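You operate a simulated robot arm through the tools that you are given. There is no shell and no other tool. Be economical: measure what you need, move in short steps, check, and stop when the job is done.

The job below is to be done with a simulated two-armed robot. You get a single attempt, and the scene is never put back.

## Task
Pick up the black tube with one hand, pass it to the other hand and put it on the top of the camera bench. Set down upright: black tube.

The check looks at the end state, three seconds after you hand in, the way a careful person would. Anything else that was tipped, shoved, dropped, spilled or broken makes it a failure.

## Robot
Two 7-joint arms with three-finger grippers on one trunk, on a base that drives. Base frame: it is fixed to the floor where the robot stands at the start and does not move with it; the origin is under the middle of the robot, x ahead of it, y to its left, z up. Lengths are in mm, angles in rad, forces in N, time in s.
The left shoulder is at the start at [70, 146, 813], the right one opposite. With the tool pointing down near the work surface each hand reaches from about 100 to 640 mm from the robot's upright axis, wherever it stands, measured 20 degrees to its own side. Places, roughly: black tube (7x7x40 cm) [500, -100, 400]; top of the camera bench [400, -1600, 800]. Payload 2.2 kg a hand.
The tool frame of a hand sits at the grasp point between the pads (the TCP): z along the fingers, y along the line on which they close. The tips reach 28 mm beyond it. Largest opening 102 mm; the body of the gripper starts 71 mm behind the TCP.
Orientation is told as [roll, pitch, yaw] about the base's x, y, z axes, in that order, counted from this pose: with the fingers straight down and closing along the base's y, the tool's x points along the base's -x, its y along +y and its z along -z.

## Interface
- The arms move only by the tool step_arm. It takes "left_motion", "right_motion" or both (then of equal length, played together; a hand with none holds still); each is a list of rows, each a list of 3 entries, a list of its own where there are three numbers: the shift along the tool's x, y, z in units of 400 mm (1.0 is 400 mm), then the turn, a rotation vector about the tool's x, y, z in units of 90 degrees (1.0 is 90 degrees), then the gripper command, from -1 (fully open) to 1 (shut), values between in proportion. In form: [[[dx, dy, dz], [wx, wy, wz], grip], ...]. A call has 1 to 10 rows; each row is the pose to reach, as a shift and turn from the pose commanded when the call began, along the tool's axes at that moment. A call with a number of a shift or a turn outside -1 to 1 is refused whole. Rows are played at 5 a second. More than 50 mm and 0.15 rad between two rows, or a gripper value outside its range, and nothing of the call is played. Where a pose cannot be reached the arm comes as near as it can. A force on the tool above 40 N (or 10 N above the force at the start of the call, whichever is more), or a blocked arm, ends the call early, and 0.2 s more pass. The fingers move at their own pace and stop on an object; they squeeze with about 34 N. The grip force told is the motor's: it shows also when the fingers shut on nothing. Time passes only in rows, and 0.2 s behind the last, so rows that repeat a pose let the fingers close. The reply holds the time, the measured pose of the TCP, the force on the tool along the base axes, the opening and the grip force, in the units named above and with some noise, with the torque about the TCP (base axes, N m) and any sound that the robot's microphone picked up.
- Cameras (640 x 400 px; columns grow to the right, rows downward): "scene" is now at [110.7, -36.8, 1024.1]; the picture's right is [-0.54, -0.84, 0.00], its down [-0.69, 0.44, -0.57] and it looks along [0.48, -0.31, -0.82] (base axes); focal length 214 px, centre (320, 200). "left" rides on the left gripper at [72, 38, -86] in its tool frame; the picture's right is [-0.46, 0.89, 0.00], its down [-0.60, -0.32, -0.73] and it looks along [-0.65, -0.34, 0.68] (tool axes); focal length 256 px, centre (320, 200). "right" rides on the right gripper at [69, 43, -86] in its tool frame; the picture's right is [-0.53, 0.85, 0.00], its down [-0.58, -0.36, -0.73] and it looks along [-0.62, -0.39, 0.68] (tool axes); focal length 256 px, centre (320, 200). There is no depth. A picture from a camera that has moved, and an enlarged one, comes with that camera's place and axes in the base frame and with its lens. The place of the scene camera against the robot may be out by one fixed shift of up to 12 mm in any direction.
- get_image(camera): a new picture of that camera. The clock stands still meanwhile.
- slide_trunk(by): slides the trunk up (or, below 0, down) by that many mm; the arms and the scene camera ride with it, the base frame stays. It gives what a move gives, with no picture.
- steer(legs): drives the robot by 1 to 6 legs, each [ahead, left, turn to the left] in mm, mm and rad, along the robot's own axes; the way and the turn of a leg run together, so that a leg with both is an arc; at most 1500 mm and 3.142 rad a leg. The arms and the cameras ride along, it lands a little off, and it stops where it bumps. It gives what a move gives.
- pan_tilt(pan, tilt): turns the head with the scene camera to pan (to the left, within 1.501 rad either way) and tilt (down, from -0.506 to 1.204), counted from straight ahead of the robot. It gives what a move gives.
- zoom(camera, box): a new picture of the part [left, top, right, bottom] of that camera's present view, enlarged. The clock stands still meanwhile.
- close_job(): hands the job in; it is judged then, once.

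Go step by step. Nothing tells you exact positions but the pictures and the camera data: compare them with the known pose of the tool, close in by small moves and look again before you grip or let go. The budget is 120 turns and 100 pictures, counting those below and the enlarged ones. Unless the task says otherwise, let go and move clear before handing in, and close with one line.

The tools are called after "Emit:" by a JSON object that holds its "method" and its "body". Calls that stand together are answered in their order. step_arm: Moves the arms, as the interface text tells. Its arguments: {"type":"object","properties":{"left_motion":{"type":"array"},"right_motion":{"type":"array"}},"required":[]} The other tools are called the same way: slide_trunk (by) slides the trunk up or down; steer (legs) drives the base; pan_tilt (pan, tilt) turns the head that bears the scene camera; get_image (camera) takes a picture; zoom (camera, box) takes an enlarged picture of a part of a camera's view; close_job () hands the job in.

At the start:

```text
t: 0.0
left_ee_pos: [411.6, 39.2, 727.6]
left_tool_rot: [-0.001, 0.0, 0.001]
left_wrist_force: [-1.1, 0.8, -0.6]
left_moment: [0.0, 0.01, 0.02]
left_width: 102.2
left_finger_force: 0.0
right_ee_pos: [355.7, -285.4, 647.7]
right_tool_rot: [-0.002, 0.0, -0.001]
right_wrist_force: [-0.5, -0.2, 0.2]
right_moment: [-0.02, -0.01, 0.04]
right_width: 102.0
right_finger_force: 0.0
trunk travel left (down, up): [-350.0, 590.0]
robot x, y, heading: [-0.2, 0.8, -0.002]
head pan, tilt: [-0.569, 0.965]
```

scene: 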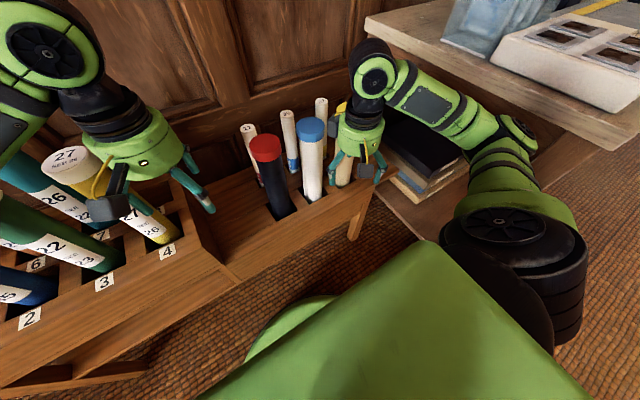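
right: 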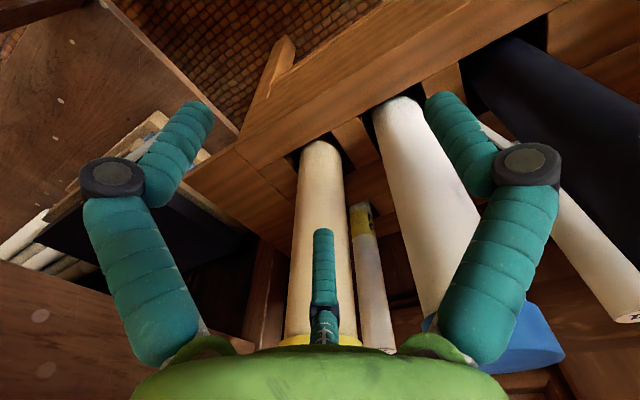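
left: 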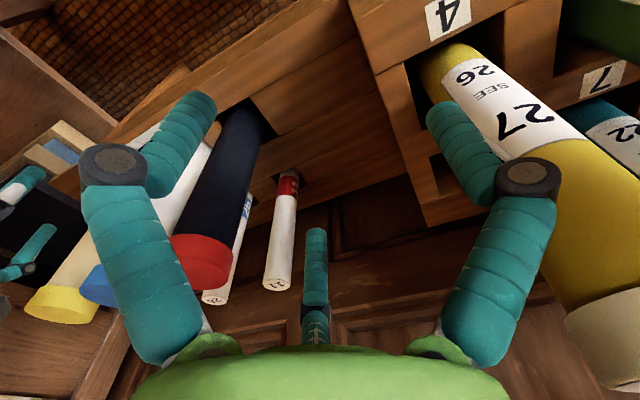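

The black tube with the red cap stands in the rack ahead of the robot, beside a white tube with a blue cap. I'll zoom in to measure its position from two cameras.

Emit:
{"method": "zoom", "body": {"camera": "scene", "box": [200, 80, 400, 260]}}

Emit:
{"method": "zoom", "body": {"camera": "left", "box": [60, 80, 340, 320]}}

```text
2.22 times, centred on (300, 170) of scene
camera zoom: at [110.7, -36.8, 1024.1], right [-0.54, -0.84, 0.0], down [-0.69, 0.44, -0.57], along [0.48, -0.31, -0.82], focal length 477 px, centre (364, 267)
```

zoom: 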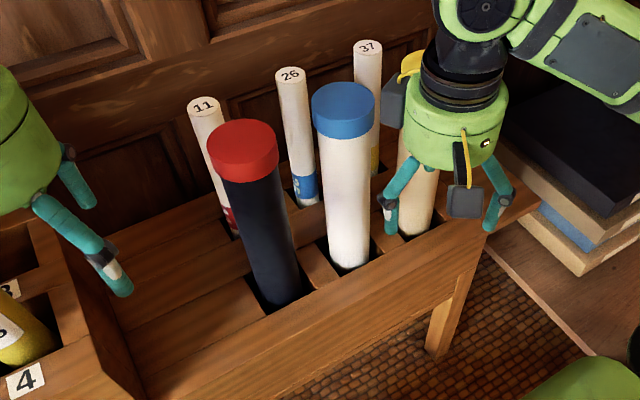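

```text
1.67 times, centred on (200, 200) of left
camera zoom: at [339.8, 77.6, 815.4], right [0.46, 0.89, 0.0], down [0.6, -0.32, 0.73], along [0.65, -0.34, -0.68], focal length 427 px, centre (520, 200)
```

zoom: 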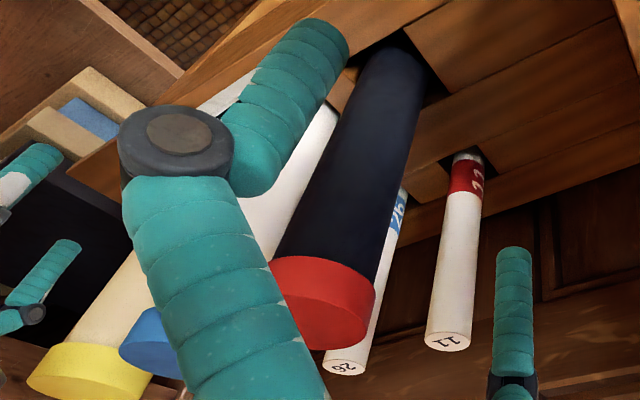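

The tube's top is near [497, -139, 694], about 70 mm across, and its neighbours leave enough room for a top-down grasp closing along y. Before planning I'll look at the camera bench to the right.

Emit:
{"method": "pan_tilt", "body": {"pan": -1.4, "tilt": 0.35}}

Emit:
{"method": "get_image", "body": {"camera": "scene"}}

```text
t: 1.1
left_ee_pos: [411.6, 38.8, 729.0]
left_tool_rot: [0.001, -0.001, 0.0]
left_wrist_force: [0.5, -0.5, -0.4]
left_moment: [0.04, 0.0, 0.0]
left_width: 101.9
left_finger_force: 0.0
right_ee_pos: [355.9, -284.3, 646.7]
right_tool_rot: [-0.002, 0.0, 0.0]
right_wrist_force: [-0.1, 0.4, 0.1]
right_moment: [-0.01, -0.03, 0.03]
right_width: 102.0
right_finger_force: 0.0
trunk travel left (down, up): [-350.0, 590.0]
robot x, y, heading: [1.3, 1.9, -0.001]
head pan, tilt: [-1.4, 0.351]
```

```text
94 pictures are left
camera scene: at [66.1, -89.8, 1076.3], right [-0.99, -0.17, 0.0], down [-0.06, 0.34, -0.94], along [0.16, -0.93, -0.34], focal length 214 px, centre (320, 200)
```

scene: 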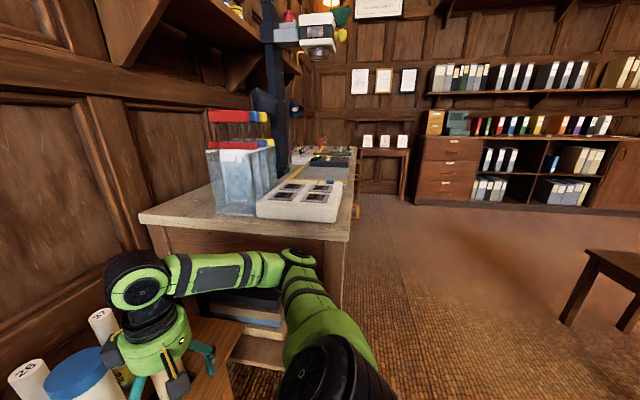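

The camera bench runs along my right side, with its front edge near x≈80 and its top near z≈800. First I'll raise the right hand and move it over the black tube, lifting the left hand out of the way.

Emit:
{"method": "step_arm", "body": {"right_motion": [[[0, 0, -0.11], [0, 0, 0], -1], [[0, 0, -0.22], [0, 0, 0], -1], [[0, 0, -0.33], [0, 0, 0], -1], [[-0.07, 0.07, -0.35], [0, 0, 0], -1], [[-0.14, 0.145, -0.35], [0, 0, 0], -1], [[-0.21, 0.22, -0.35], [0, 0, 0], -1], [[-0.28, 0.29, -0.35], [0, 0, 0], -1], [[-0.35, 0.36, -0.35], [0, 0, 0], -1], [[-0.35, 0.36, -0.35], [0, 0, 0], -1]], "left_motion": [[[0, 0, -0.1], [0, 0, 0], -1], [[0, 0, -0.2], [0, 0, 0], -1], [[0, 0.08, -0.25], [0, 0, 0], -1], [[0, 0.16, -0.25], [0, 0, 0], -1], [[0, 0.24, -0.25], [0, 0, 0], -1], [[0, 0.3, -0.25], [0, 0, 0], -1], [[0, 0.3, -0.25], [0, 0, 0], -1], [[0, 0.3, -0.25], [0, 0, 0], -1], [[0, 0.3, -0.25], [0, 0, 0], -1]]}}

Emit:
{"method": "get_image", "body": {"camera": "right"}}

Emit:
{"method": "pan_tilt", "body": {"pan": -0.4, "tilt": 0.8}}

Emit:
{"method": "get_image", "body": {"camera": "scene"}}

```text
t: 3.1
left_ee_pos: [412.1, 157.4, 828.2]
left_tool_rot: [0.0, 0.0, 0.001]
left_wrist_force: [0.2, 0.3, -0.3]
left_moment: [0.01, -0.01, -0.03]
left_width: 101.6
left_finger_force: 0.1
right_ee_pos: [493.2, -141.8, 787.6]
right_tool_rot: [-0.001, -0.001, 0.0]
right_wrist_force: [-0.1, -0.6, -0.4]
right_moment: [0.02, -0.02, 0.01]
right_width: 102.1
right_finger_force: 0.0
trunk travel left (down, up): [-350.0, 590.0]
robot x, y, heading: [0.1, -0.8, 0.002]
head pan, tilt: [-1.4, 0.351]
```

```text
93 pictures are left
camera right: at [423.5, -98.7, 874.6], right [0.53, 0.85, 0.0], down [0.58, -0.36, 0.73], along [0.62, -0.39, -0.68], focal length 256 px, centre (320, 200)
```

right: 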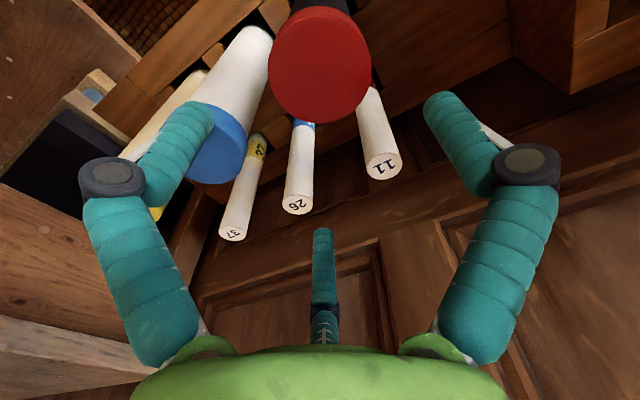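

```text
t: 4.4
left_ee_pos: [410.5, 157.4, 829.0]
left_tool_rot: [0.0, 0.001, 0.001]
left_wrist_force: [0.8, 1.0, 0.7]
left_moment: [-0.01, 0.01, 0.01]
left_width: 101.9
left_finger_force: 0.1
right_ee_pos: [492.7, -141.4, 786.9]
right_tool_rot: [-0.001, 0.001, 0.001]
right_wrist_force: [0.2, 0.3, 0.0]
right_moment: [0.0, 0.01, 0.01]
right_width: 101.7
right_finger_force: 0.1
trunk travel left (down, up): [-350.0, 590.0]
robot x, y, heading: [1.9, 0.4, -0.005]
head pan, tilt: [-0.4, 0.799]
```

```text
92 pictures are left
camera scene: at [124.5, -29.6, 1036.7], right [-0.39, -0.92, 0.0], down [-0.66, 0.28, -0.7], along [0.64, -0.27, -0.72], focal length 214 px, centre (320, 200)
```

scene: 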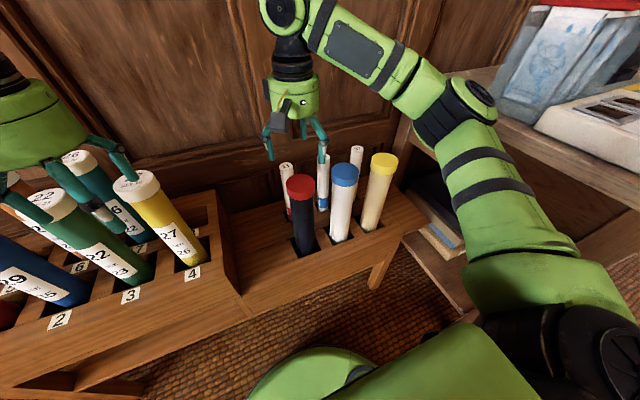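

The right camera puts the cap a little nearer, around [480, -133, 690]. I'll shift the hand over it, lower part of the way, and look again.

Emit:
{"method": "step_arm", "body": {"right_motion": [[[0.03, 0.019, 0], [0, 0, 0], -1], [[0.03, 0.019, 0.06], [0, 0, 0], -1], [[0.03, 0.019, 0.12], [0, 0, 0], -1], [[0.03, 0.019, 0.12], [0, 0, 0], -1]]}}

Emit:
{"method": "get_image", "body": {"camera": "right"}}

Emit:
{"method": "get_image", "body": {"camera": "left"}}

Emit:
{"method": "zoom", "body": {"camera": "scene", "box": [220, 60, 420, 260]}}

```text
t: 5.4
left_ee_pos: [410.6, 158.7, 829.4]
left_tool_rot: [-0.001, 0.0, 0.0]
left_wrist_force: [-0.6, -0.3, -0.5]
left_moment: [-0.01, 0.0, -0.02]
left_width: 101.9
left_finger_force: 0.0
right_ee_pos: [480.6, -133.8, 739.7]
right_tool_rot: [0.002, 0.001, 0.0]
right_wrist_force: [-0.5, 0.5, 0.0]
right_moment: [-0.02, -0.05, -0.01]
right_width: 101.9
right_finger_force: 0.0
trunk travel left (down, up): [-350.0, 590.0]
robot x, y, heading: [0.3, -1.2, -0.002]
head pan, tilt: [-0.4, 0.799]
```

```text
91 pictures are left
camera right: at [411.6, -90.6, 827.3], right [0.53, 0.85, 0.0], down [0.58, -0.36, 0.73], along [0.62, -0.39, -0.68], focal length 256 px, centre (320, 200)
```

right: 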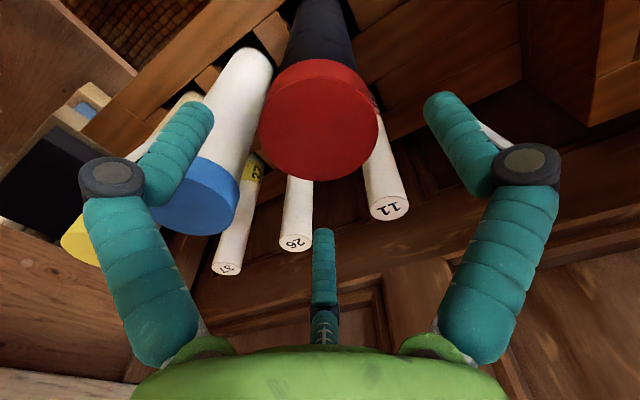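

```text
90 pictures are left
camera left: at [339.2, 197.2, 915.5], right [0.47, 0.89, 0.0], down [0.6, -0.32, 0.73], along [0.65, -0.34, -0.68], focal length 256 px, centre (320, 200)
```

left: 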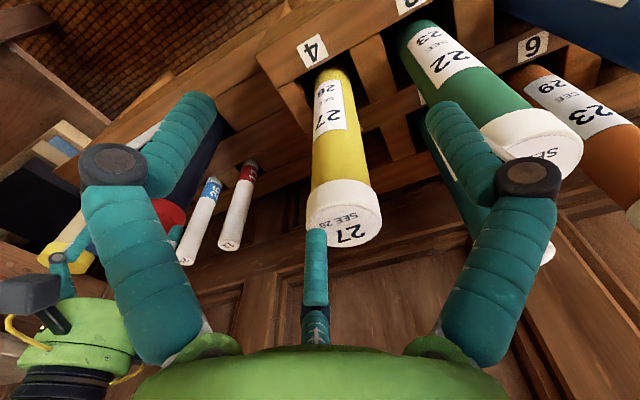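

```text
2.00 times, centred on (320, 160) of scene
camera zoom: at [124.4, -29.5, 1036.7], right [-0.39, -0.92, 0.0], down [-0.66, 0.28, -0.7], along [0.64, -0.27, -0.72], focal length 429 px, centre (320, 280)
```

zoom: 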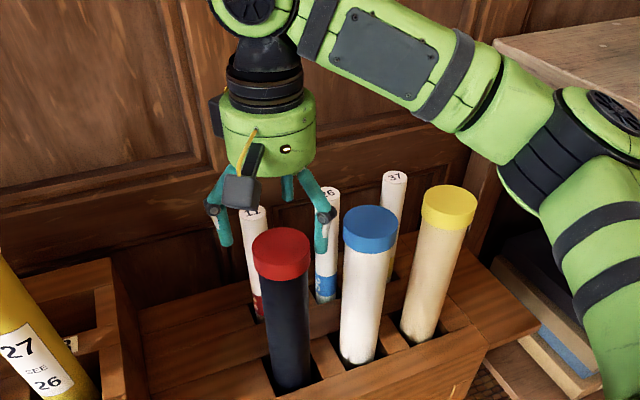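

The wrist pictures show what looks like a three-finger gripper, while the text describes two fingers. I'll test how the fingers move by closing the free left hand halfway and looking at it.

Emit:
{"method": "step_arm", "body": {"left_motion": [[[0, 0, 0], [0, 0, 0], 0.3], [[0, 0, 0], [0, 0, 0], 0.3], [[0, 0, 0], [0, 0, 0], 0.3]]}}

Emit:
{"method": "get_image", "body": {"camera": "left"}}

Emit:
{"method": "zoom", "body": {"camera": "scene", "box": [0, 40, 160, 240]}}

```text
t: 6.2
left_ee_pos: [411.5, 158.6, 829.7]
left_tool_rot: [-0.001, 0.001, 0.0]
left_wrist_force: [0.0, -0.5, -0.5]
left_moment: [0.03, 0.02, 0.02]
left_width: 35.3
left_finger_force: 0.0
right_ee_pos: [481.8, -132.8, 739.6]
right_tool_rot: [-0.001, -0.001, 0.0]
right_wrist_force: [-0.3, -0.3, 0.2]
right_moment: [0.01, 0.0, -0.01]
right_width: 102.4
right_finger_force: 0.2
trunk travel left (down, up): [-350.0, 590.0]
robot x, y, heading: [-3.8, -0.8, -0.002]
head pan, tilt: [-0.4, 0.799]
```

```text
88 pictures are left
camera left: at [339.3, 197.2, 915.5], right [0.47, 0.89, 0.0], down [0.6, -0.32, 0.73], along [0.65, -0.34, -0.68], focal length 256 px, centre (320, 200)
```

left: 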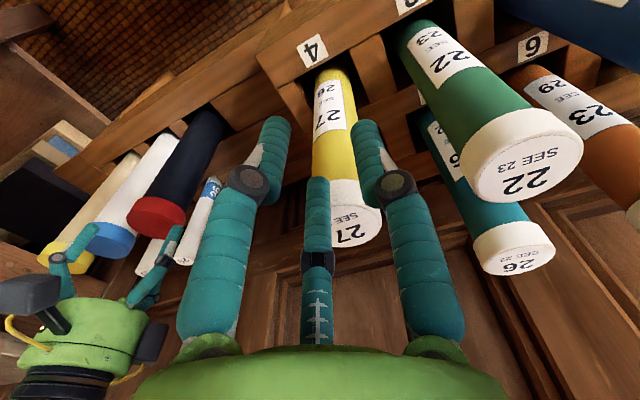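

```text
2.00 times, centred on (80, 140) of scene
camera zoom: at [124.5, -29.5, 1036.7], right [-0.39, -0.92, 0.0], down [-0.66, 0.28, -0.7], along [0.64, -0.27, -0.72], focal length 429 px, centre (800, 320)
```

zoom: 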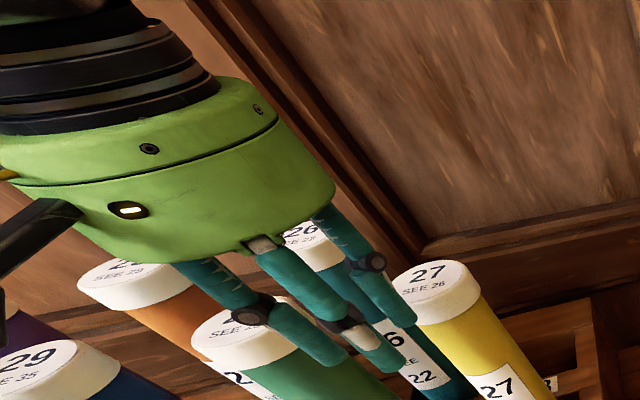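

All three fingers move together, and the tips and cap line up in the right camera: the hand is centred over the tube, whose top is near z≈694. I'll descend so the TCP is about 45 mm below the top.

Emit:
{"method": "step_arm", "body": {"right_motion": [[[0, 0, 0.05], [0, 0, 0], -1], [[0, 0, 0.1], [0, 0, 0], -1], [[0, 0, 0.15], [0, 0, 0], -1], [[0, 0, 0.19], [0, 0, 0], -1], [[0, 0, 0.22], [0, 0, 0], -1], [[0, 0, 0.22], [0, 0, 0], -1]]}}

Emit:
{"method": "get_image", "body": {"camera": "right"}}

Emit:
{"method": "zoom", "body": {"camera": "scene", "box": [220, 60, 420, 260]}}

```text
t: 7.6
left_ee_pos: [409.9, 158.6, 829.4]
left_tool_rot: [-0.001, 0.002, 0.001]
left_wrist_force: [0.3, 0.0, 0.0]
left_moment: [-0.03, 0.0, -0.01]
left_width: 35.8
left_finger_force: 0.1
right_ee_pos: [483.2, -132.9, 651.2]
right_tool_rot: [0.0, 0.0, 0.0]
right_wrist_force: [-0.5, -0.1, 1.0]
right_moment: [-0.02, 0.0, 0.01]
right_width: 102.1
right_finger_force: 0.1
trunk travel left (down, up): [-350.0, 590.0]
robot x, y, heading: [-1.6, 2.4, -0.001]
head pan, tilt: [-0.4, 0.799]
```

```text
86 pictures are left
camera right: at [413.1, -90.4, 738.5], right [0.53, 0.85, 0.0], down [0.58, -0.36, 0.73], along [0.62, -0.39, -0.68], focal length 256 px, centre (320, 200)
```

right: 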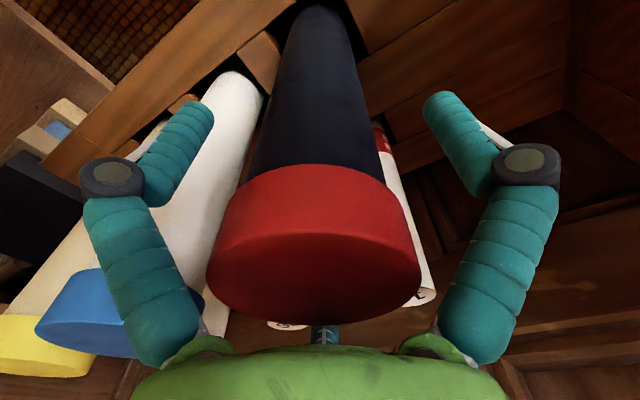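

```text
2.00 times, centred on (320, 160) of scene
camera zoom: at [124.4, -29.5, 1036.7], right [-0.39, -0.92, 0.0], down [-0.66, 0.28, -0.7], along [0.64, -0.27, -0.72], focal length 429 px, centre (320, 280)
```

zoom: 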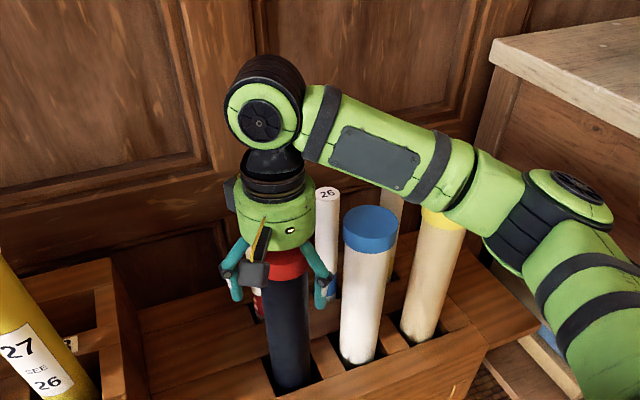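

The tube sits between the fingers and nothing is touching. I'll close the right hand and hold.

Emit:
{"method": "step_arm", "body": {"right_motion": [[[0, 0, 0], [0, 0, 0], 0], [[0, 0, 0], [0, 0, 0], 1], [[0, 0, 0], [0, 0, 0], 1], [[0, 0, 0], [0, 0, 0], 1]]}}

Emit:
{"method": "get_image", "body": {"camera": "right"}}

```text
t: 8.6
left_ee_pos: [410.1, 158.4, 829.3]
left_tool_rot: [0.0, -0.001, 0.001]
left_wrist_force: [-1.0, -0.5, 0.0]
left_moment: [0.0, -0.01, -0.03]
left_width: 36.1
left_finger_force: 0.0
right_ee_pos: [482.9, -133.6, 651.8]
right_tool_rot: [0.0, -0.003, 0.0]
right_wrist_force: [-1.2, 0.0, 6.1]
right_moment: [-0.02, 0.01, -0.03]
right_width: 61.6
right_finger_force: 34.2
trunk travel left (down, up): [-350.0, 590.0]
robot x, y, heading: [0.1, -4.7, 0.001]
head pan, tilt: [-0.4, 0.799]
heard: snap
```

```text
84 pictures are left
camera right: at [412.7, -90.3, 739.4], right [0.53, 0.85, 0.0], down [0.58, -0.36, 0.73], along [0.62, -0.39, -0.68], focal length 256 px, centre (320, 200)
```

right: 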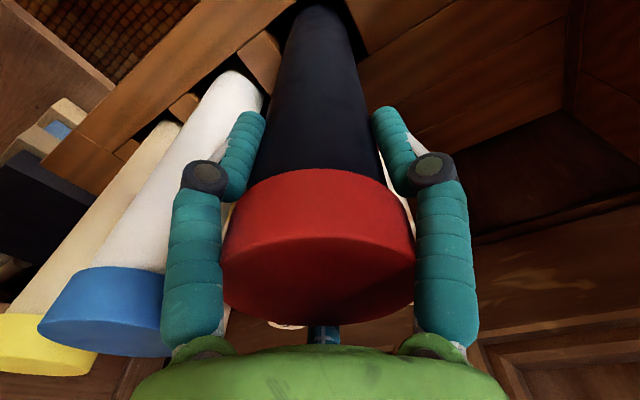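

The fingers closed at 61.6 mm with full force, and I heard a snap. I'll lift gently by 40 mm and check that the whole tube rises.

Emit:
{"method": "step_arm", "body": {"right_motion": [[[0, 0, -0.02], [0, 0, 0], 1], [[0, 0, -0.05], [0, 0, 0], 1], [[0, 0, -0.1], [0, 0, 0], 1], [[0, 0, -0.1], [0, 0, 0], 1]]}}

Emit:
{"method": "zoom", "body": {"camera": "scene", "box": [220, 60, 420, 260]}}

Emit:
{"method": "get_image", "body": {"camera": "right"}}

```text
t: 9.6
left_ee_pos: [411.6, 158.2, 829.1]
left_tool_rot: [-0.001, -0.001, 0.0]
left_wrist_force: [1.0, 0.0, 0.4]
left_moment: [0.0, 0.0, -0.04]
left_width: 35.8
left_finger_force: 0.1
right_ee_pos: [482.7, -133.0, 693.3]
right_tool_rot: [-0.001, 0.0, 0.0]
right_wrist_force: [0.5, -0.9, -0.9]
right_moment: [0.02, 0.03, 0.0]
right_width: 60.8
right_finger_force: 34.3
trunk travel left (down, up): [-350.0, 590.0]
robot x, y, heading: [0.1, -0.5, -0.002]
head pan, tilt: [-0.4, 0.799]
```

```text
2.00 times, centred on (320, 160) of scene
camera zoom: at [124.8, -29.6, 1036.6], right [-0.39, -0.92, 0.0], down [-0.66, 0.28, -0.7], along [0.64, -0.27, -0.72], focal length 429 px, centre (320, 280)
```

zoom: 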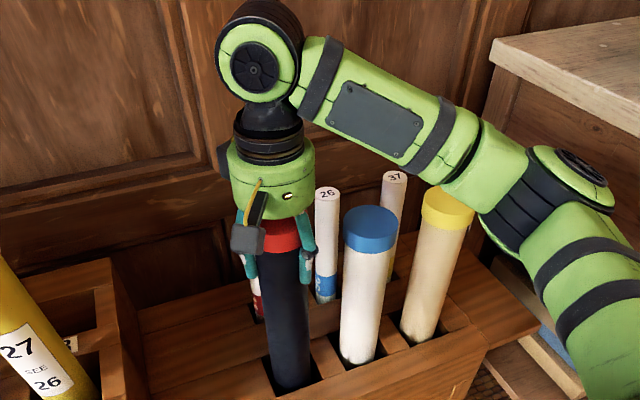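

```text
82 pictures are left
camera right: at [412.5, -89.9, 780.0], right [0.53, 0.85, 0.0], down [0.58, -0.36, 0.73], along [0.62, -0.39, -0.68], focal length 256 px, centre (320, 200)
```

right: 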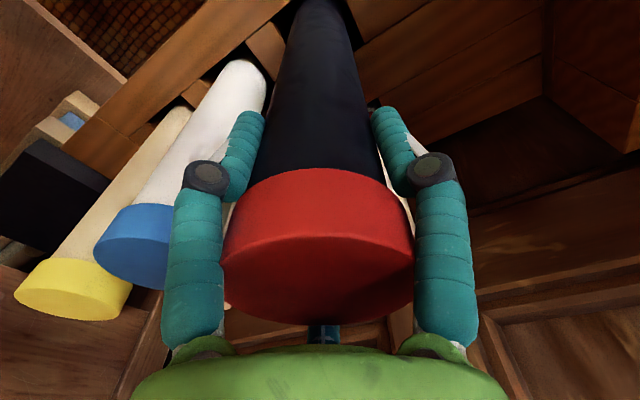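

The tube rises with the hand and looks light. I'll lift it clear of the rack with the trunk, which also raises the camera.

Emit:
{"method": "slide_trunk", "body": {"by": 300}}

Emit:
{"method": "get_image", "body": {"camera": "scene"}}

Emit:
{"method": "pan_tilt", "body": {"pan": -1.3, "tilt": 0.6}}

Emit:
{"method": "get_image", "body": {"camera": "scene"}}

```text
t: 12.6
left_ee_pos: [410.6, 158.8, 1129.4]
left_tool_rot: [0.001, 0.001, 0.0]
left_wrist_force: [-0.1, 0.7, -0.2]
left_moment: [-0.01, 0.01, 0.02]
left_width: 35.9
left_finger_force: 0.0
right_ee_pos: [482.6, -133.0, 993.7]
right_tool_rot: [-0.002, 0.001, 0.0]
right_wrist_force: [0.7, 1.0, -1.1]
right_moment: [-0.02, 0.0, 0.02]
right_width: 60.1
right_finger_force: 33.8
trunk travel left (down, up): [-650.0, 290.0]
robot x, y, heading: [-0.5, -2.0, -0.001]
head pan, tilt: [-0.4, 0.799]
```

```text
81 pictures are left
camera scene: at [124.8, -29.5, 1336.6], right [-0.39, -0.92, 0.0], down [-0.66, 0.28, -0.7], along [0.64, -0.27, -0.72], focal length 214 px, centre (320, 200)
```

scene: 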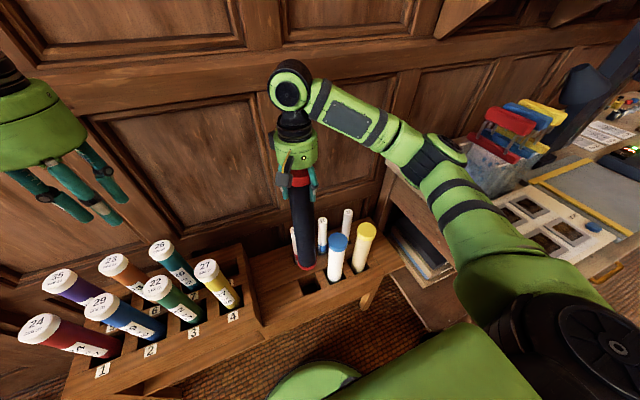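

```text
t: 13.8
left_ee_pos: [412.5, 158.2, 1129.1]
left_tool_rot: [0.0, 0.0, -0.001]
left_wrist_force: [0.2, -0.1, 0.0]
left_moment: [0.0, 0.01, 0.01]
left_width: 35.8
left_finger_force: 0.0
right_ee_pos: [481.9, -132.2, 991.8]
right_tool_rot: [-0.001, 0.0, 0.0]
right_wrist_force: [-0.5, -0.2, -1.6]
right_moment: [-0.01, 0.02, 0.01]
right_width: 59.9
right_finger_force: 33.7
trunk travel left (down, up): [-650.0, 290.0]
robot x, y, heading: [-4.0, 0.3, 0.004]
head pan, tilt: [-1.3, 0.6]
```

```text
80 pictures are left
camera scene: at [74.1, -83.3, 1353.5], right [-0.96, -0.27, 0.0], down [-0.15, 0.54, -0.82], along [0.22, -0.79, -0.57], focal length 214 px, centre (320, 200)
```

scene: 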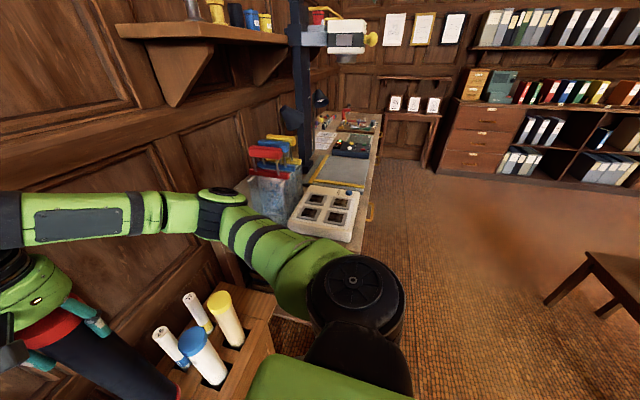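

The tube hangs clear of the rack. I'll zoom in on the bench to find a free spot, and check the tube as well.

Emit:
{"method": "zoom", "body": {"camera": "scene", "box": [230, 90, 390, 250]}}

Emit:
{"method": "get_image", "body": {"camera": "right"}}

```text
2.50 times, centred on (310, 170) of scene
camera zoom: at [74.1, -83.3, 1353.5], right [-0.96, -0.27, 0.0], down [-0.15, 0.54, -0.82], along [0.22, -0.79, -0.57], focal length 536 px, centre (345, 275)
```

zoom: 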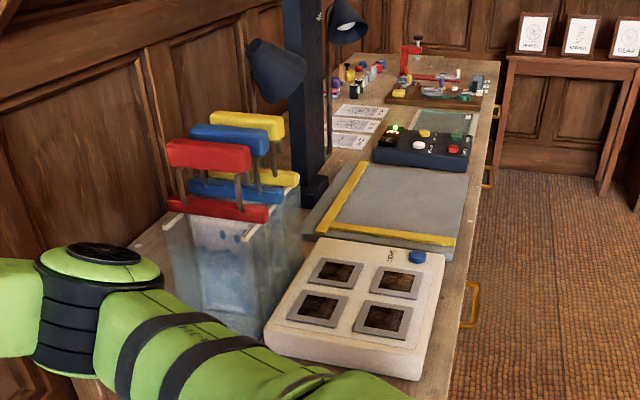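

```text
78 pictures are left
camera right: at [412.5, -89.9, 1080.0], right [0.53, 0.85, 0.0], down [0.58, -0.36, 0.73], along [0.62, -0.39, -0.68], focal length 256 px, centre (320, 200)
```

right: 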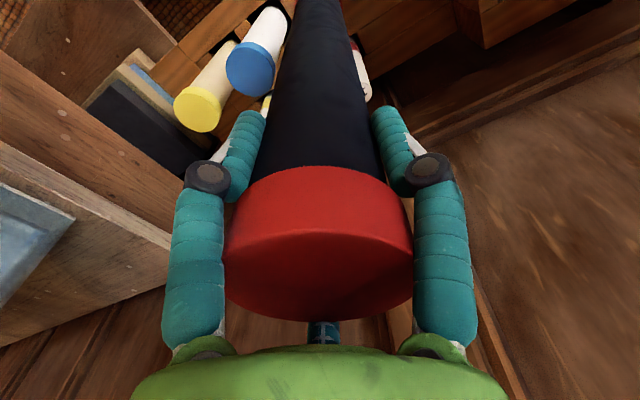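

Free wood is limited: there is a strip at the near end of the bench and an area left of the tank. I'll raise the trunk another 200 mm for clearance, then turn the left hand from pointing down to pointing forward for a side grasp.

Emit:
{"method": "slide_trunk", "body": {"by": 200}}

Emit:
{"method": "step_arm", "body": {"left_motion": [[[0, 0, 0.05], [0, -0.09, 0], -1], [[0, 0, 0.1], [0, -0.18, 0], -1], [[0, 0, 0.15], [0, -0.27, 0], -1], [[0, 0, 0.2], [0, -0.36, 0], -1], [[0, 0, 0.25], [0, -0.45, 0], -1], [[0, 0, 0.3], [0, -0.54, 0], -1], [[0, 0, 0.35], [0, -0.63, 0], -1], [[0, 0, 0.4], [0, -0.72, 0], -1], [[0, 0, 0.45], [0, -0.81, 0], -1], [[0, 0, 0.5], [0, -0.9, 0], -1]]}}

Emit:
{"method": "pan_tilt", "body": {"pan": 0.0, "tilt": 0.7}}

Emit:
{"method": "get_image", "body": {"camera": "scene"}}

```text
t: 16.0
left_ee_pos: [411.2, 159.5, 1328.9]
left_tool_rot: [0.001, -0.003, 0.0]
left_wrist_force: [0.3, 0.5, -0.9]
left_moment: [0.0, 0.0, -0.05]
left_width: 35.6
left_finger_force: 0.2
right_ee_pos: [482.7, -130.9, 1192.4]
right_tool_rot: [-0.002, 0.0, 0.0]
right_wrist_force: [0.0, 0.0, -1.9]
right_moment: [0.01, -0.01, 0.02]
right_width: 59.1
right_finger_force: 34.1
trunk travel left (down, up): [-850.0, 90.0]
robot x, y, heading: [-1.8, -3.7, 0.002]
head pan, tilt: [-1.3, 0.6]
```

```text
t: 18.2
left_ee_pos: [427.9, 150.9, 1108.3]
left_tool_rot: [-0.008, -1.415, 0.007]
left_wrist_force: [-0.2, 0.2, -0.1]
left_moment: [-0.01, -0.01, 0.0]
left_width: 102.2
left_finger_force: 0.1
left hand out of reach, approached as far as the arm can: row 5, 6, 7, 8, 9, 10
right_ee_pos: [482.4, -132.3, 1194.5]
right_tool_rot: [-0.003, 0.0, -0.003]
right_wrist_force: [-0.5, 0.3, -0.2]
right_moment: [0.01, -0.01, -0.03]
right_width: 59.0
right_finger_force: 34.2
trunk travel left (down, up): [-850.0, 90.0]
robot x, y, heading: [3.5, -1.2, 0.002]
head pan, tilt: [-1.3, 0.6]
```

```text
t: 19.7
left_ee_pos: [430.2, 149.3, 1108.4]
left_tool_rot: [0.001, -1.415, -0.002]
left_wrist_force: [-0.2, 0.0, 0.8]
left_moment: [-0.01, 0.0, 0.02]
left_width: 101.6
left_finger_force: 0.0
right_ee_pos: [481.7, -132.7, 1192.3]
right_tool_rot: [0.0, 0.0, 0.0]
right_wrist_force: [0.7, -0.2, -1.3]
right_moment: [-0.01, 0.02, 0.01]
right_width: 58.9
right_finger_force: 33.0
trunk travel left (down, up): [-850.0, 90.0]
robot x, y, heading: [-0.1, 4.4, 0.001]
head pan, tilt: [0.0, 0.7]
```

```text
77 pictures are left
camera scene: at [135.4, 1.7, 1544.9], right [0.0, -1.0, 0.0], down [-0.64, 0.0, -0.76], along [0.76, 0.0, -0.64], focal length 214 px, centre (320, 200)
```

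scene: 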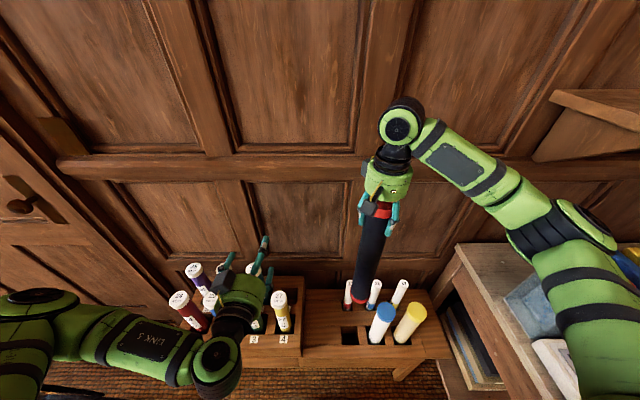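

The right-hand width is creeping down slowly, from 61.6 to 58.9 mm, so I'll check the grasp before going on.

Emit:
{"method": "get_image", "body": {"camera": "right"}}

Emit:
{"method": "zoom", "body": {"camera": "scene", "box": [300, 130, 460, 320]}}

Emit:
{"method": "get_image", "body": {"camera": "left"}}

```text
76 pictures are left
camera right: at [412.6, -90.0, 1279.9], right [0.53, 0.85, 0.0], down [0.58, -0.36, 0.73], along [0.62, -0.39, -0.68], focal length 256 px, centre (320, 200)
```

right: 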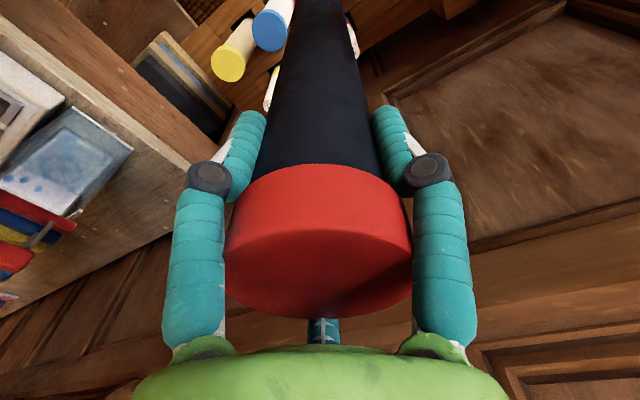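

```text
2.11 times, centred on (380, 225) of scene
camera zoom: at [135.4, 1.7, 1544.9], right [0.0, -1.0, 0.0], down [-0.64, 0.0, -0.76], along [0.76, 0.0, -0.64], focal length 452 px, centre (194, 147)
```

zoom: 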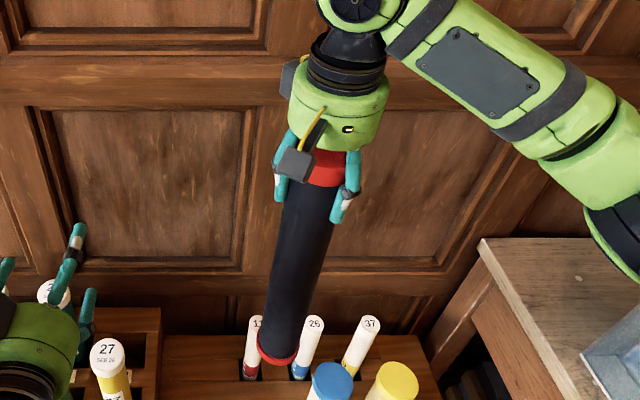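

```text
74 pictures are left
camera left: at [334.3, 188.7, 1050.2], right [0.07, 0.89, 0.46], down [-0.63, -0.32, 0.71], along [0.78, -0.34, 0.53], focal length 256 px, centre (320, 200)
```

left: 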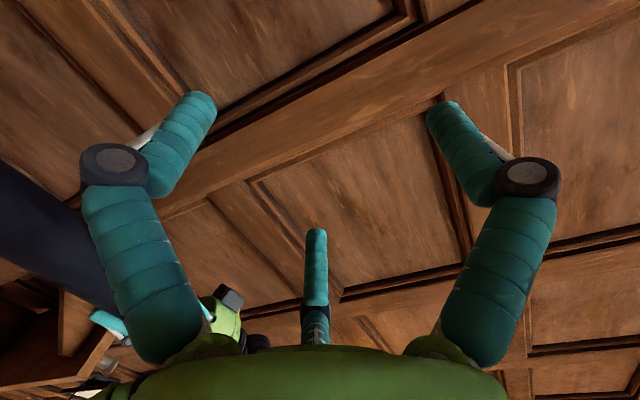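

The tube is still held, just creeping a little, so I'll make the handover soon. Next I'll bring the left hand, pointing forward-right and level, to a spot about 130 mm short of the tube below the right fingers.

Emit:
{"method": "step_arm", "body": {"left_motion": [[[0.02, -0.091, -0.011], [0.064, -0.017, 0.005], -1], [[0.04, -0.182, -0.022], [0.128, -0.034, 0.01], -1], [[0.06, -0.273, -0.033], [0.191, -0.05, 0.015], -1], [[0.08, -0.365, -0.044], [0.255, -0.067, 0.02], -1], [[0.1, -0.456, -0.055], [0.318, -0.083, 0.025], -1], [[0.12, -0.5475, -0.0645], [0.382, -0.1, 0.03], -1]]}}

Emit:
{"method": "get_image", "body": {"camera": "left"}}

Emit:
{"method": "get_image", "body": {"camera": "scene"}}

```text
t: 21.1
left_ee_pos: [394.3, -68.8, 1063.7]
left_tool_rot: [2.511, -1.565, -3.114]
left_wrist_force: [-0.2, -0.8, 0.0]
left_moment: [-0.01, -0.01, 0.03]
left_width: 102.1
left_finger_force: 0.1
right_ee_pos: [482.2, -134.8, 1192.5]
right_tool_rot: [0.0, 0.0, 0.001]
right_wrist_force: [-0.4, 0.1, -0.4]
right_moment: [0.0, 0.03, 0.01]
right_width: 58.9
right_finger_force: 33.9
trunk travel left (down, up): [-850.0, 90.0]
robot x, y, heading: [-2.4, 2.2, 0.003]
head pan, tilt: [0.0, 0.7]
```

```text
73 pictures are left
camera left: at [345.7, 11.9, 992.2], right [0.5, 0.73, 0.47], down [-0.79, 0.15, 0.6], along [0.37, -0.67, 0.65], focal length 256 px, centre (320, 200)
```

left: 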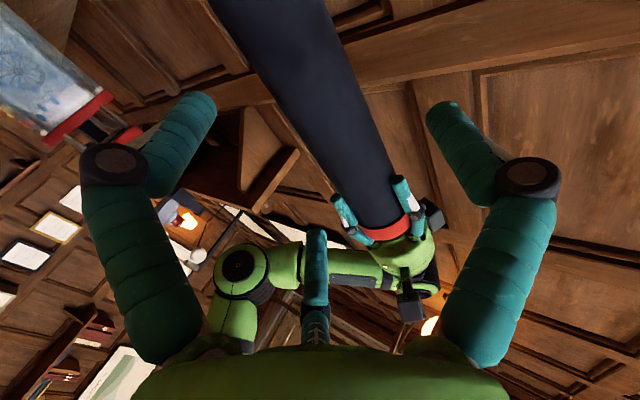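

```text
72 pictures are left
camera scene: at [135.1, 0.5, 1545.0], right [0.0, -1.0, 0.0], down [-0.64, 0.0, -0.76], along [0.76, 0.0, -0.64], focal length 214 px, centre (320, 200)
```

scene: 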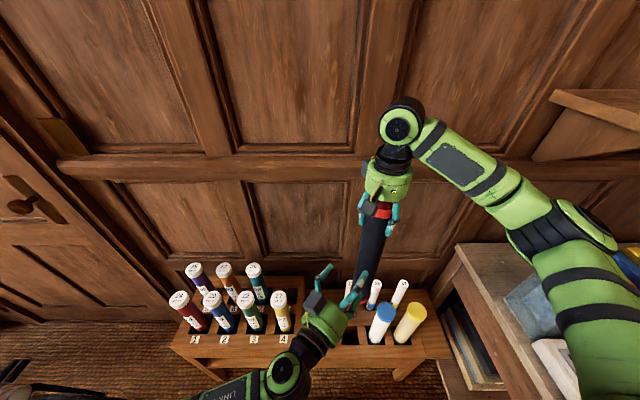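

The left hand is level and short of the tube. I'll zoom its view to measure the tube's sideways offset accurately.

Emit:
{"method": "zoom", "body": {"camera": "left", "box": [200, 0, 460, 260]}}

Emit:
{"method": "zoom", "body": {"camera": "scene", "box": [290, 150, 450, 350]}}

```text
1.54 times, centred on (330, 130) of left
camera zoom: at [345.7, 11.9, 992.2], right [0.5, 0.73, 0.47], down [-0.79, 0.15, 0.6], along [0.37, -0.67, 0.65], focal length 394 px, centre (305, 308)
```

zoom: 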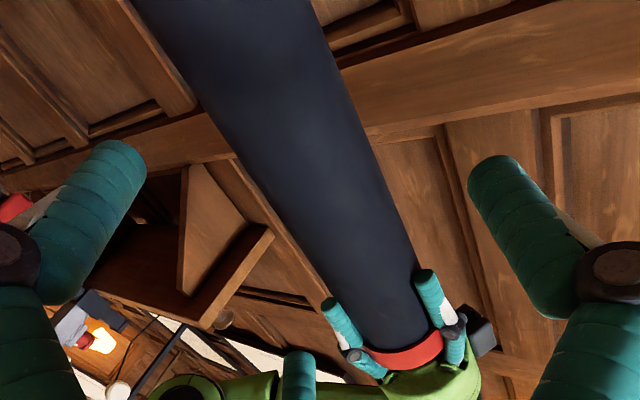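

```text
2.00 times, centred on (370, 250) of scene
camera zoom: at [135.1, 0.5, 1545.0], right [0.0, -1.0, 0.0], down [-0.64, 0.0, -0.76], along [0.76, 0.0, -0.64], focal length 429 px, centre (220, 100)
```

zoom: 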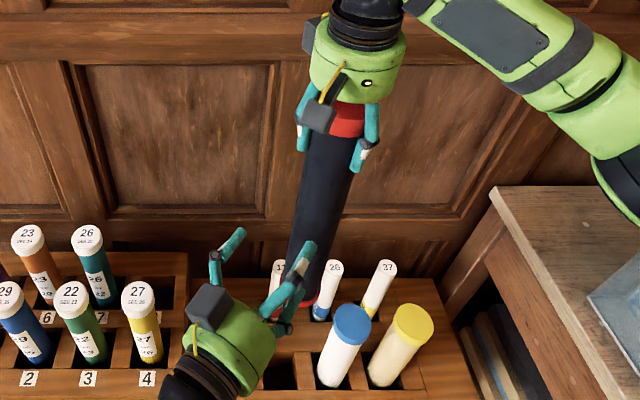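

The tube is about 70 mm across and close to the left hand's line. I'll shift sideways so it fits between the single finger and the finger pair, then move in part of the way and look.

Emit:
{"method": "step_arm", "body": {"left_motion": [[[0, -0.047, 0], [0, 0, 0], -1], [[0, -0.047, 0.06], [0, 0, 0], -1], [[0, -0.047, 0.11], [0, 0, 0], -1]]}}

Emit:
{"method": "get_image", "body": {"camera": "left"}}

Emit:
{"method": "zoom", "body": {"camera": "scene", "box": [290, 150, 450, 350]}}

```text
t: 21.9
left_ee_pos: [421.8, -108.4, 1064.8]
left_tool_rot: [2.702, -1.568, 2.984]
left_wrist_force: [0.1, 0.5, 0.1]
left_moment: [-0.02, 0.0, 0.01]
left_width: 102.1
left_finger_force: 0.0
right_ee_pos: [482.1, -131.9, 1192.5]
right_tool_rot: [0.0, 0.001, 0.0]
right_wrist_force: [0.0, 0.5, -1.7]
right_moment: [0.0, 0.02, -0.02]
right_width: 59.0
right_finger_force: 34.0
trunk travel left (down, up): [-850.0, 90.0]
robot x, y, heading: [-0.1, 1.5, -0.002]
head pan, tilt: [0.0, 0.7]
```

```text
69 pictures are left
camera left: at [372.9, -28.1, 992.1], right [0.5, 0.73, 0.47], down [-0.78, 0.15, 0.6], along [0.37, -0.67, 0.65], focal length 256 px, centre (320, 200)
```

left: 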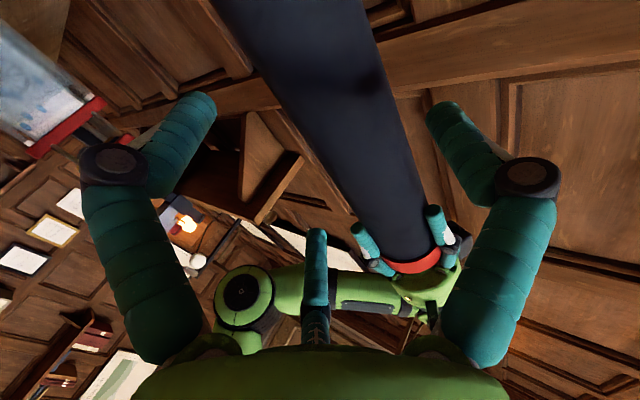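

```text
2.00 times, centred on (370, 250) of scene
camera zoom: at [136.4, 1.5, 1544.8], right [0.0, -1.0, 0.0], down [-0.64, 0.0, -0.76], along [0.76, 0.0, -0.64], focal length 429 px, centre (220, 100)
```

zoom: 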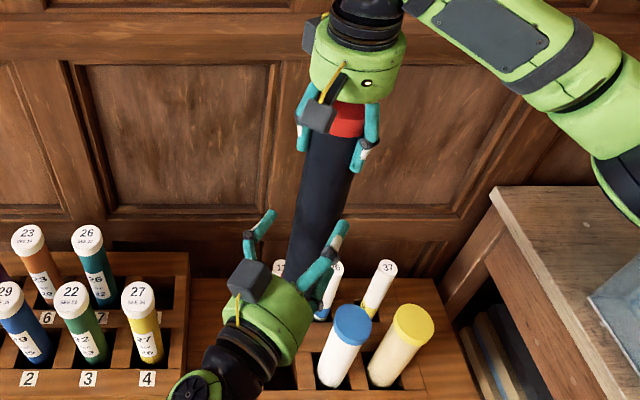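

The measured tube position matches the picture, with the tube about 12 mm off the hand's axis toward the single finger, as intended. I'll advance the rest of the way slowly, watching force.

Emit:
{"method": "step_arm", "body": {"left_motion": [[[0, -0.004, 0.03], [0, 0, 0], -1], [[0, -0.004, 0.06], [0, 0, 0], -1], [[0, -0.004, 0.09], [0, 0, 0], -1], [[0, -0.004, 0.12], [0, 0, 0], -1], [[0, -0.004, 0.155], [0, 0, 0], -1]]}}

Emit:
{"method": "get_image", "body": {"camera": "left"}}

Emit:
{"method": "zoom", "body": {"camera": "scene", "box": [290, 150, 450, 350]}}

```text
t: 23.1
left_ee_pos: [472.5, -147.0, 1065.3]
left_tool_rot: [2.665, -1.566, 3.015]
left_wrist_force: [-0.1, -0.7, -0.3]
left_moment: [-0.02, -0.04, -0.02]
left_width: 102.0
left_finger_force: 0.0
right_ee_pos: [483.2, -132.7, 1192.5]
right_tool_rot: [0.0, -0.001, 0.0]
right_wrist_force: [-0.2, -0.2, -0.9]
right_moment: [0.01, 0.0, 0.0]
right_width: 58.5
right_finger_force: 34.0
trunk travel left (down, up): [-850.0, 90.0]
robot x, y, heading: [1.6, 0.1, 0.003]
head pan, tilt: [0.0, 0.7]
```

```text
67 pictures are left
camera left: at [423.2, -65.6, 992.7], right [0.5, 0.73, 0.47], down [-0.79, 0.15, 0.6], along [0.37, -0.67, 0.65], focal length 256 px, centre (320, 200)
```

left: 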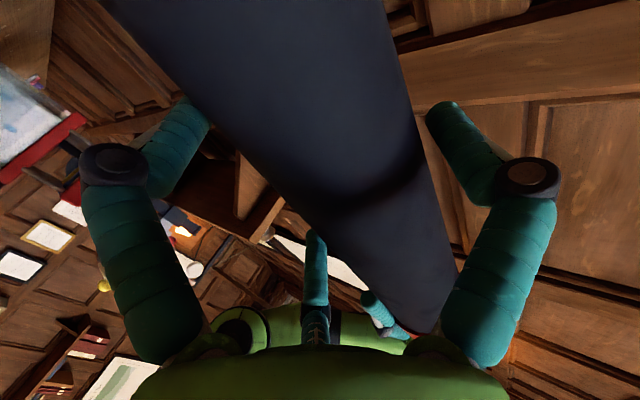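

```text
2.00 times, centred on (370, 250) of scene
camera zoom: at [135.8, 0.9, 1544.9], right [0.0, -1.0, 0.0], down [-0.64, 0.0, -0.76], along [0.76, 0.0, -0.64], focal length 429 px, centre (220, 100)
```

zoom: 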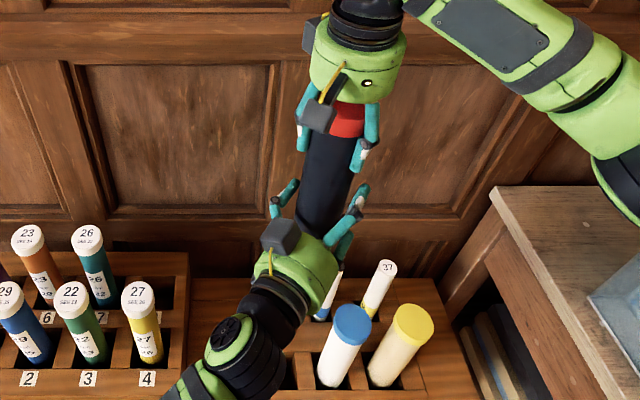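

No contact yet, and the tube lies between the left fingers. I'll close the left hand gradually to see where it makes contact.

Emit:
{"method": "step_arm", "body": {"left_motion": [[[0, 0, 0], [0, 0, 0], -0.7], [[0, 0, 0], [0, 0, 0], -0.6], [[0, 0, 0], [0, 0, 0], -0.6]]}}

Emit:
{"method": "get_image", "body": {"camera": "left"}}

```text
t: 23.9
left_ee_pos: [472.2, -145.1, 1064.6]
left_tool_rot: [2.689, -1.567, 2.993]
left_wrist_force: [2.1, 6.1, -0.8]
left_moment: [0.01, 0.05, 0.1]
left_width: 86.6
left_finger_force: 3.9
right_ee_pos: [481.7, -132.6, 1192.7]
right_tool_rot: [-0.005, 0.003, 0.0]
right_wrist_force: [-2.8, -6.5, -0.7]
right_moment: [-0.83, 0.29, -0.04]
right_width: 59.0
right_finger_force: 33.7
trunk travel left (down, up): [-850.0, 90.0]
robot x, y, heading: [1.2, 1.4, -0.003]
head pan, tilt: [0.0, 0.7]
```

```text
65 pictures are left
camera left: at [423.0, -64.1, 992.6], right [0.5, 0.73, 0.47], down [-0.79, 0.15, 0.6], along [0.37, -0.67, 0.65], focal length 256 px, centre (320, 200)
```

left: 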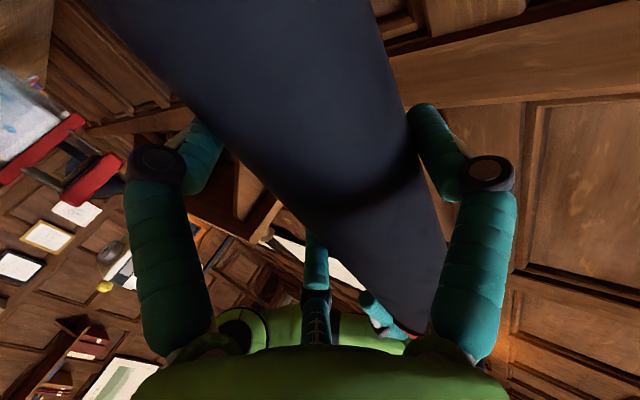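

The single finger touches first and pushes the tube about 6 N, so I'll shift the left hand 5 mm toward that side to relieve it and see how the force changes.

Emit:
{"method": "step_arm", "body": {"left_motion": [[[0, 0.006, 0], [0, 0, 0], -0.6], [[0, 0.0125, 0], [0, 0, 0], -0.6], [[0, 0.0125, 0], [0, 0, 0], -0.6]]}}

Emit:
{"method": "step_arm", "body": {"left_motion": [[[0, 0, 0], [0, 0, 0], -0.52], [[0, 0, 0], [0, 0, 0], -0.52]]}}

```text
t: 24.7
left_ee_pos: [472.8, -141.8, 1066.3]
left_tool_rot: [3.07, -1.566, 2.608]
left_wrist_force: [-1.7, 0.3, 0.5]
left_moment: [-0.09, -0.07, 0.1]
left_width: 82.9
left_finger_force: 13.1
right_ee_pos: [481.9, -131.5, 1192.6]
right_tool_rot: [0.001, -0.001, 0.001]
right_wrist_force: [1.4, -0.7, -0.8]
right_moment: [0.05, -0.14, -0.09]
right_width: 58.9
right_finger_force: 33.6
trunk travel left (down, up): [-850.0, 90.0]
robot x, y, heading: [1.3, 0.4, -0.003]
head pan, tilt: [0.0, 0.7]
```

```text
t: 25.3
left_ee_pos: [473.5, -140.7, 1065.1]
left_tool_rot: [2.952, -1.566, 2.728]
left_wrist_force: [-4.3, -2.0, -0.1]
left_moment: [-0.06, -0.2, 0.16]
left_width: 82.3
left_finger_force: 34.0
right_ee_pos: [482.5, -132.3, 1192.3]
right_tool_rot: [0.002, -0.002, 0.001]
right_wrist_force: [4.0, 1.4, -1.1]
right_moment: [0.34, -0.38, -0.17]
right_width: 58.6
right_finger_force: 34.1
trunk travel left (down, up): [-850.0, 90.0]
robot x, y, heading: [-1.3, -1.9, -0.004]
head pan, tilt: [0.0, 0.7]
```

The left hand now holds the tube firmly (82 mm, 34 N) with little net force on either hand. I'll commit the grip and check the picture before letting the right hand go.

Emit:
{"method": "step_arm", "body": {"left_motion": [[[0, 0, 0], [0, 0, 0], 0], [[0, 0, 0], [0, 0, 0], 1], [[0, 0, 0], [0, 0, 0], 1]]}}

Emit:
{"method": "get_image", "body": {"camera": "left"}}

Emit:
{"method": "zoom", "body": {"camera": "scene", "box": [290, 150, 450, 350]}}

```text
t: 26.1
left_ee_pos: [473.8, -141.3, 1064.8]
left_tool_rot: [2.721, -1.565, 2.959]
left_wrist_force: [-6.4, -5.7, 0.4]
left_moment: [0.33, -0.33, 0.21]
left_width: 82.2
left_finger_force: 33.9
right_ee_pos: [482.4, -133.3, 1193.4]
right_tool_rot: [-0.001, -0.003, 0.0]
right_wrist_force: [6.1, 5.3, -0.5]
right_moment: [0.36, -0.46, -0.22]
right_width: 58.9
right_finger_force: 33.6
trunk travel left (down, up): [-850.0, 90.0]
robot x, y, heading: [1.0, 1.9, -0.001]
head pan, tilt: [0.0, 0.7]
```

```text
64 pictures are left
camera left: at [425.0, -60.3, 993.0], right [0.5, 0.73, 0.47], down [-0.79, 0.15, 0.6], along [0.37, -0.67, 0.65], focal length 256 px, centre (320, 200)
```

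left: 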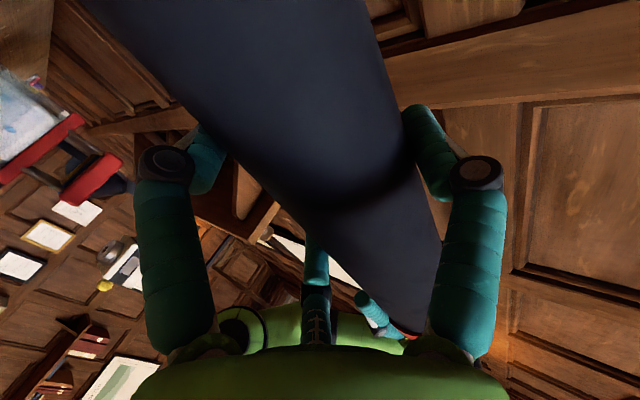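

```text
2.00 times, centred on (370, 250) of scene
camera zoom: at [135.3, 1.9, 1544.9], right [0.0, -1.0, 0.0], down [-0.64, 0.0, -0.76], along [0.76, 0.0, -0.64], focal length 429 px, centre (220, 100)
```

zoom: 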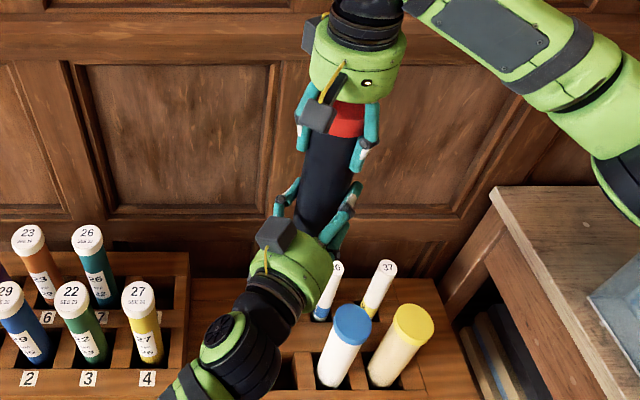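

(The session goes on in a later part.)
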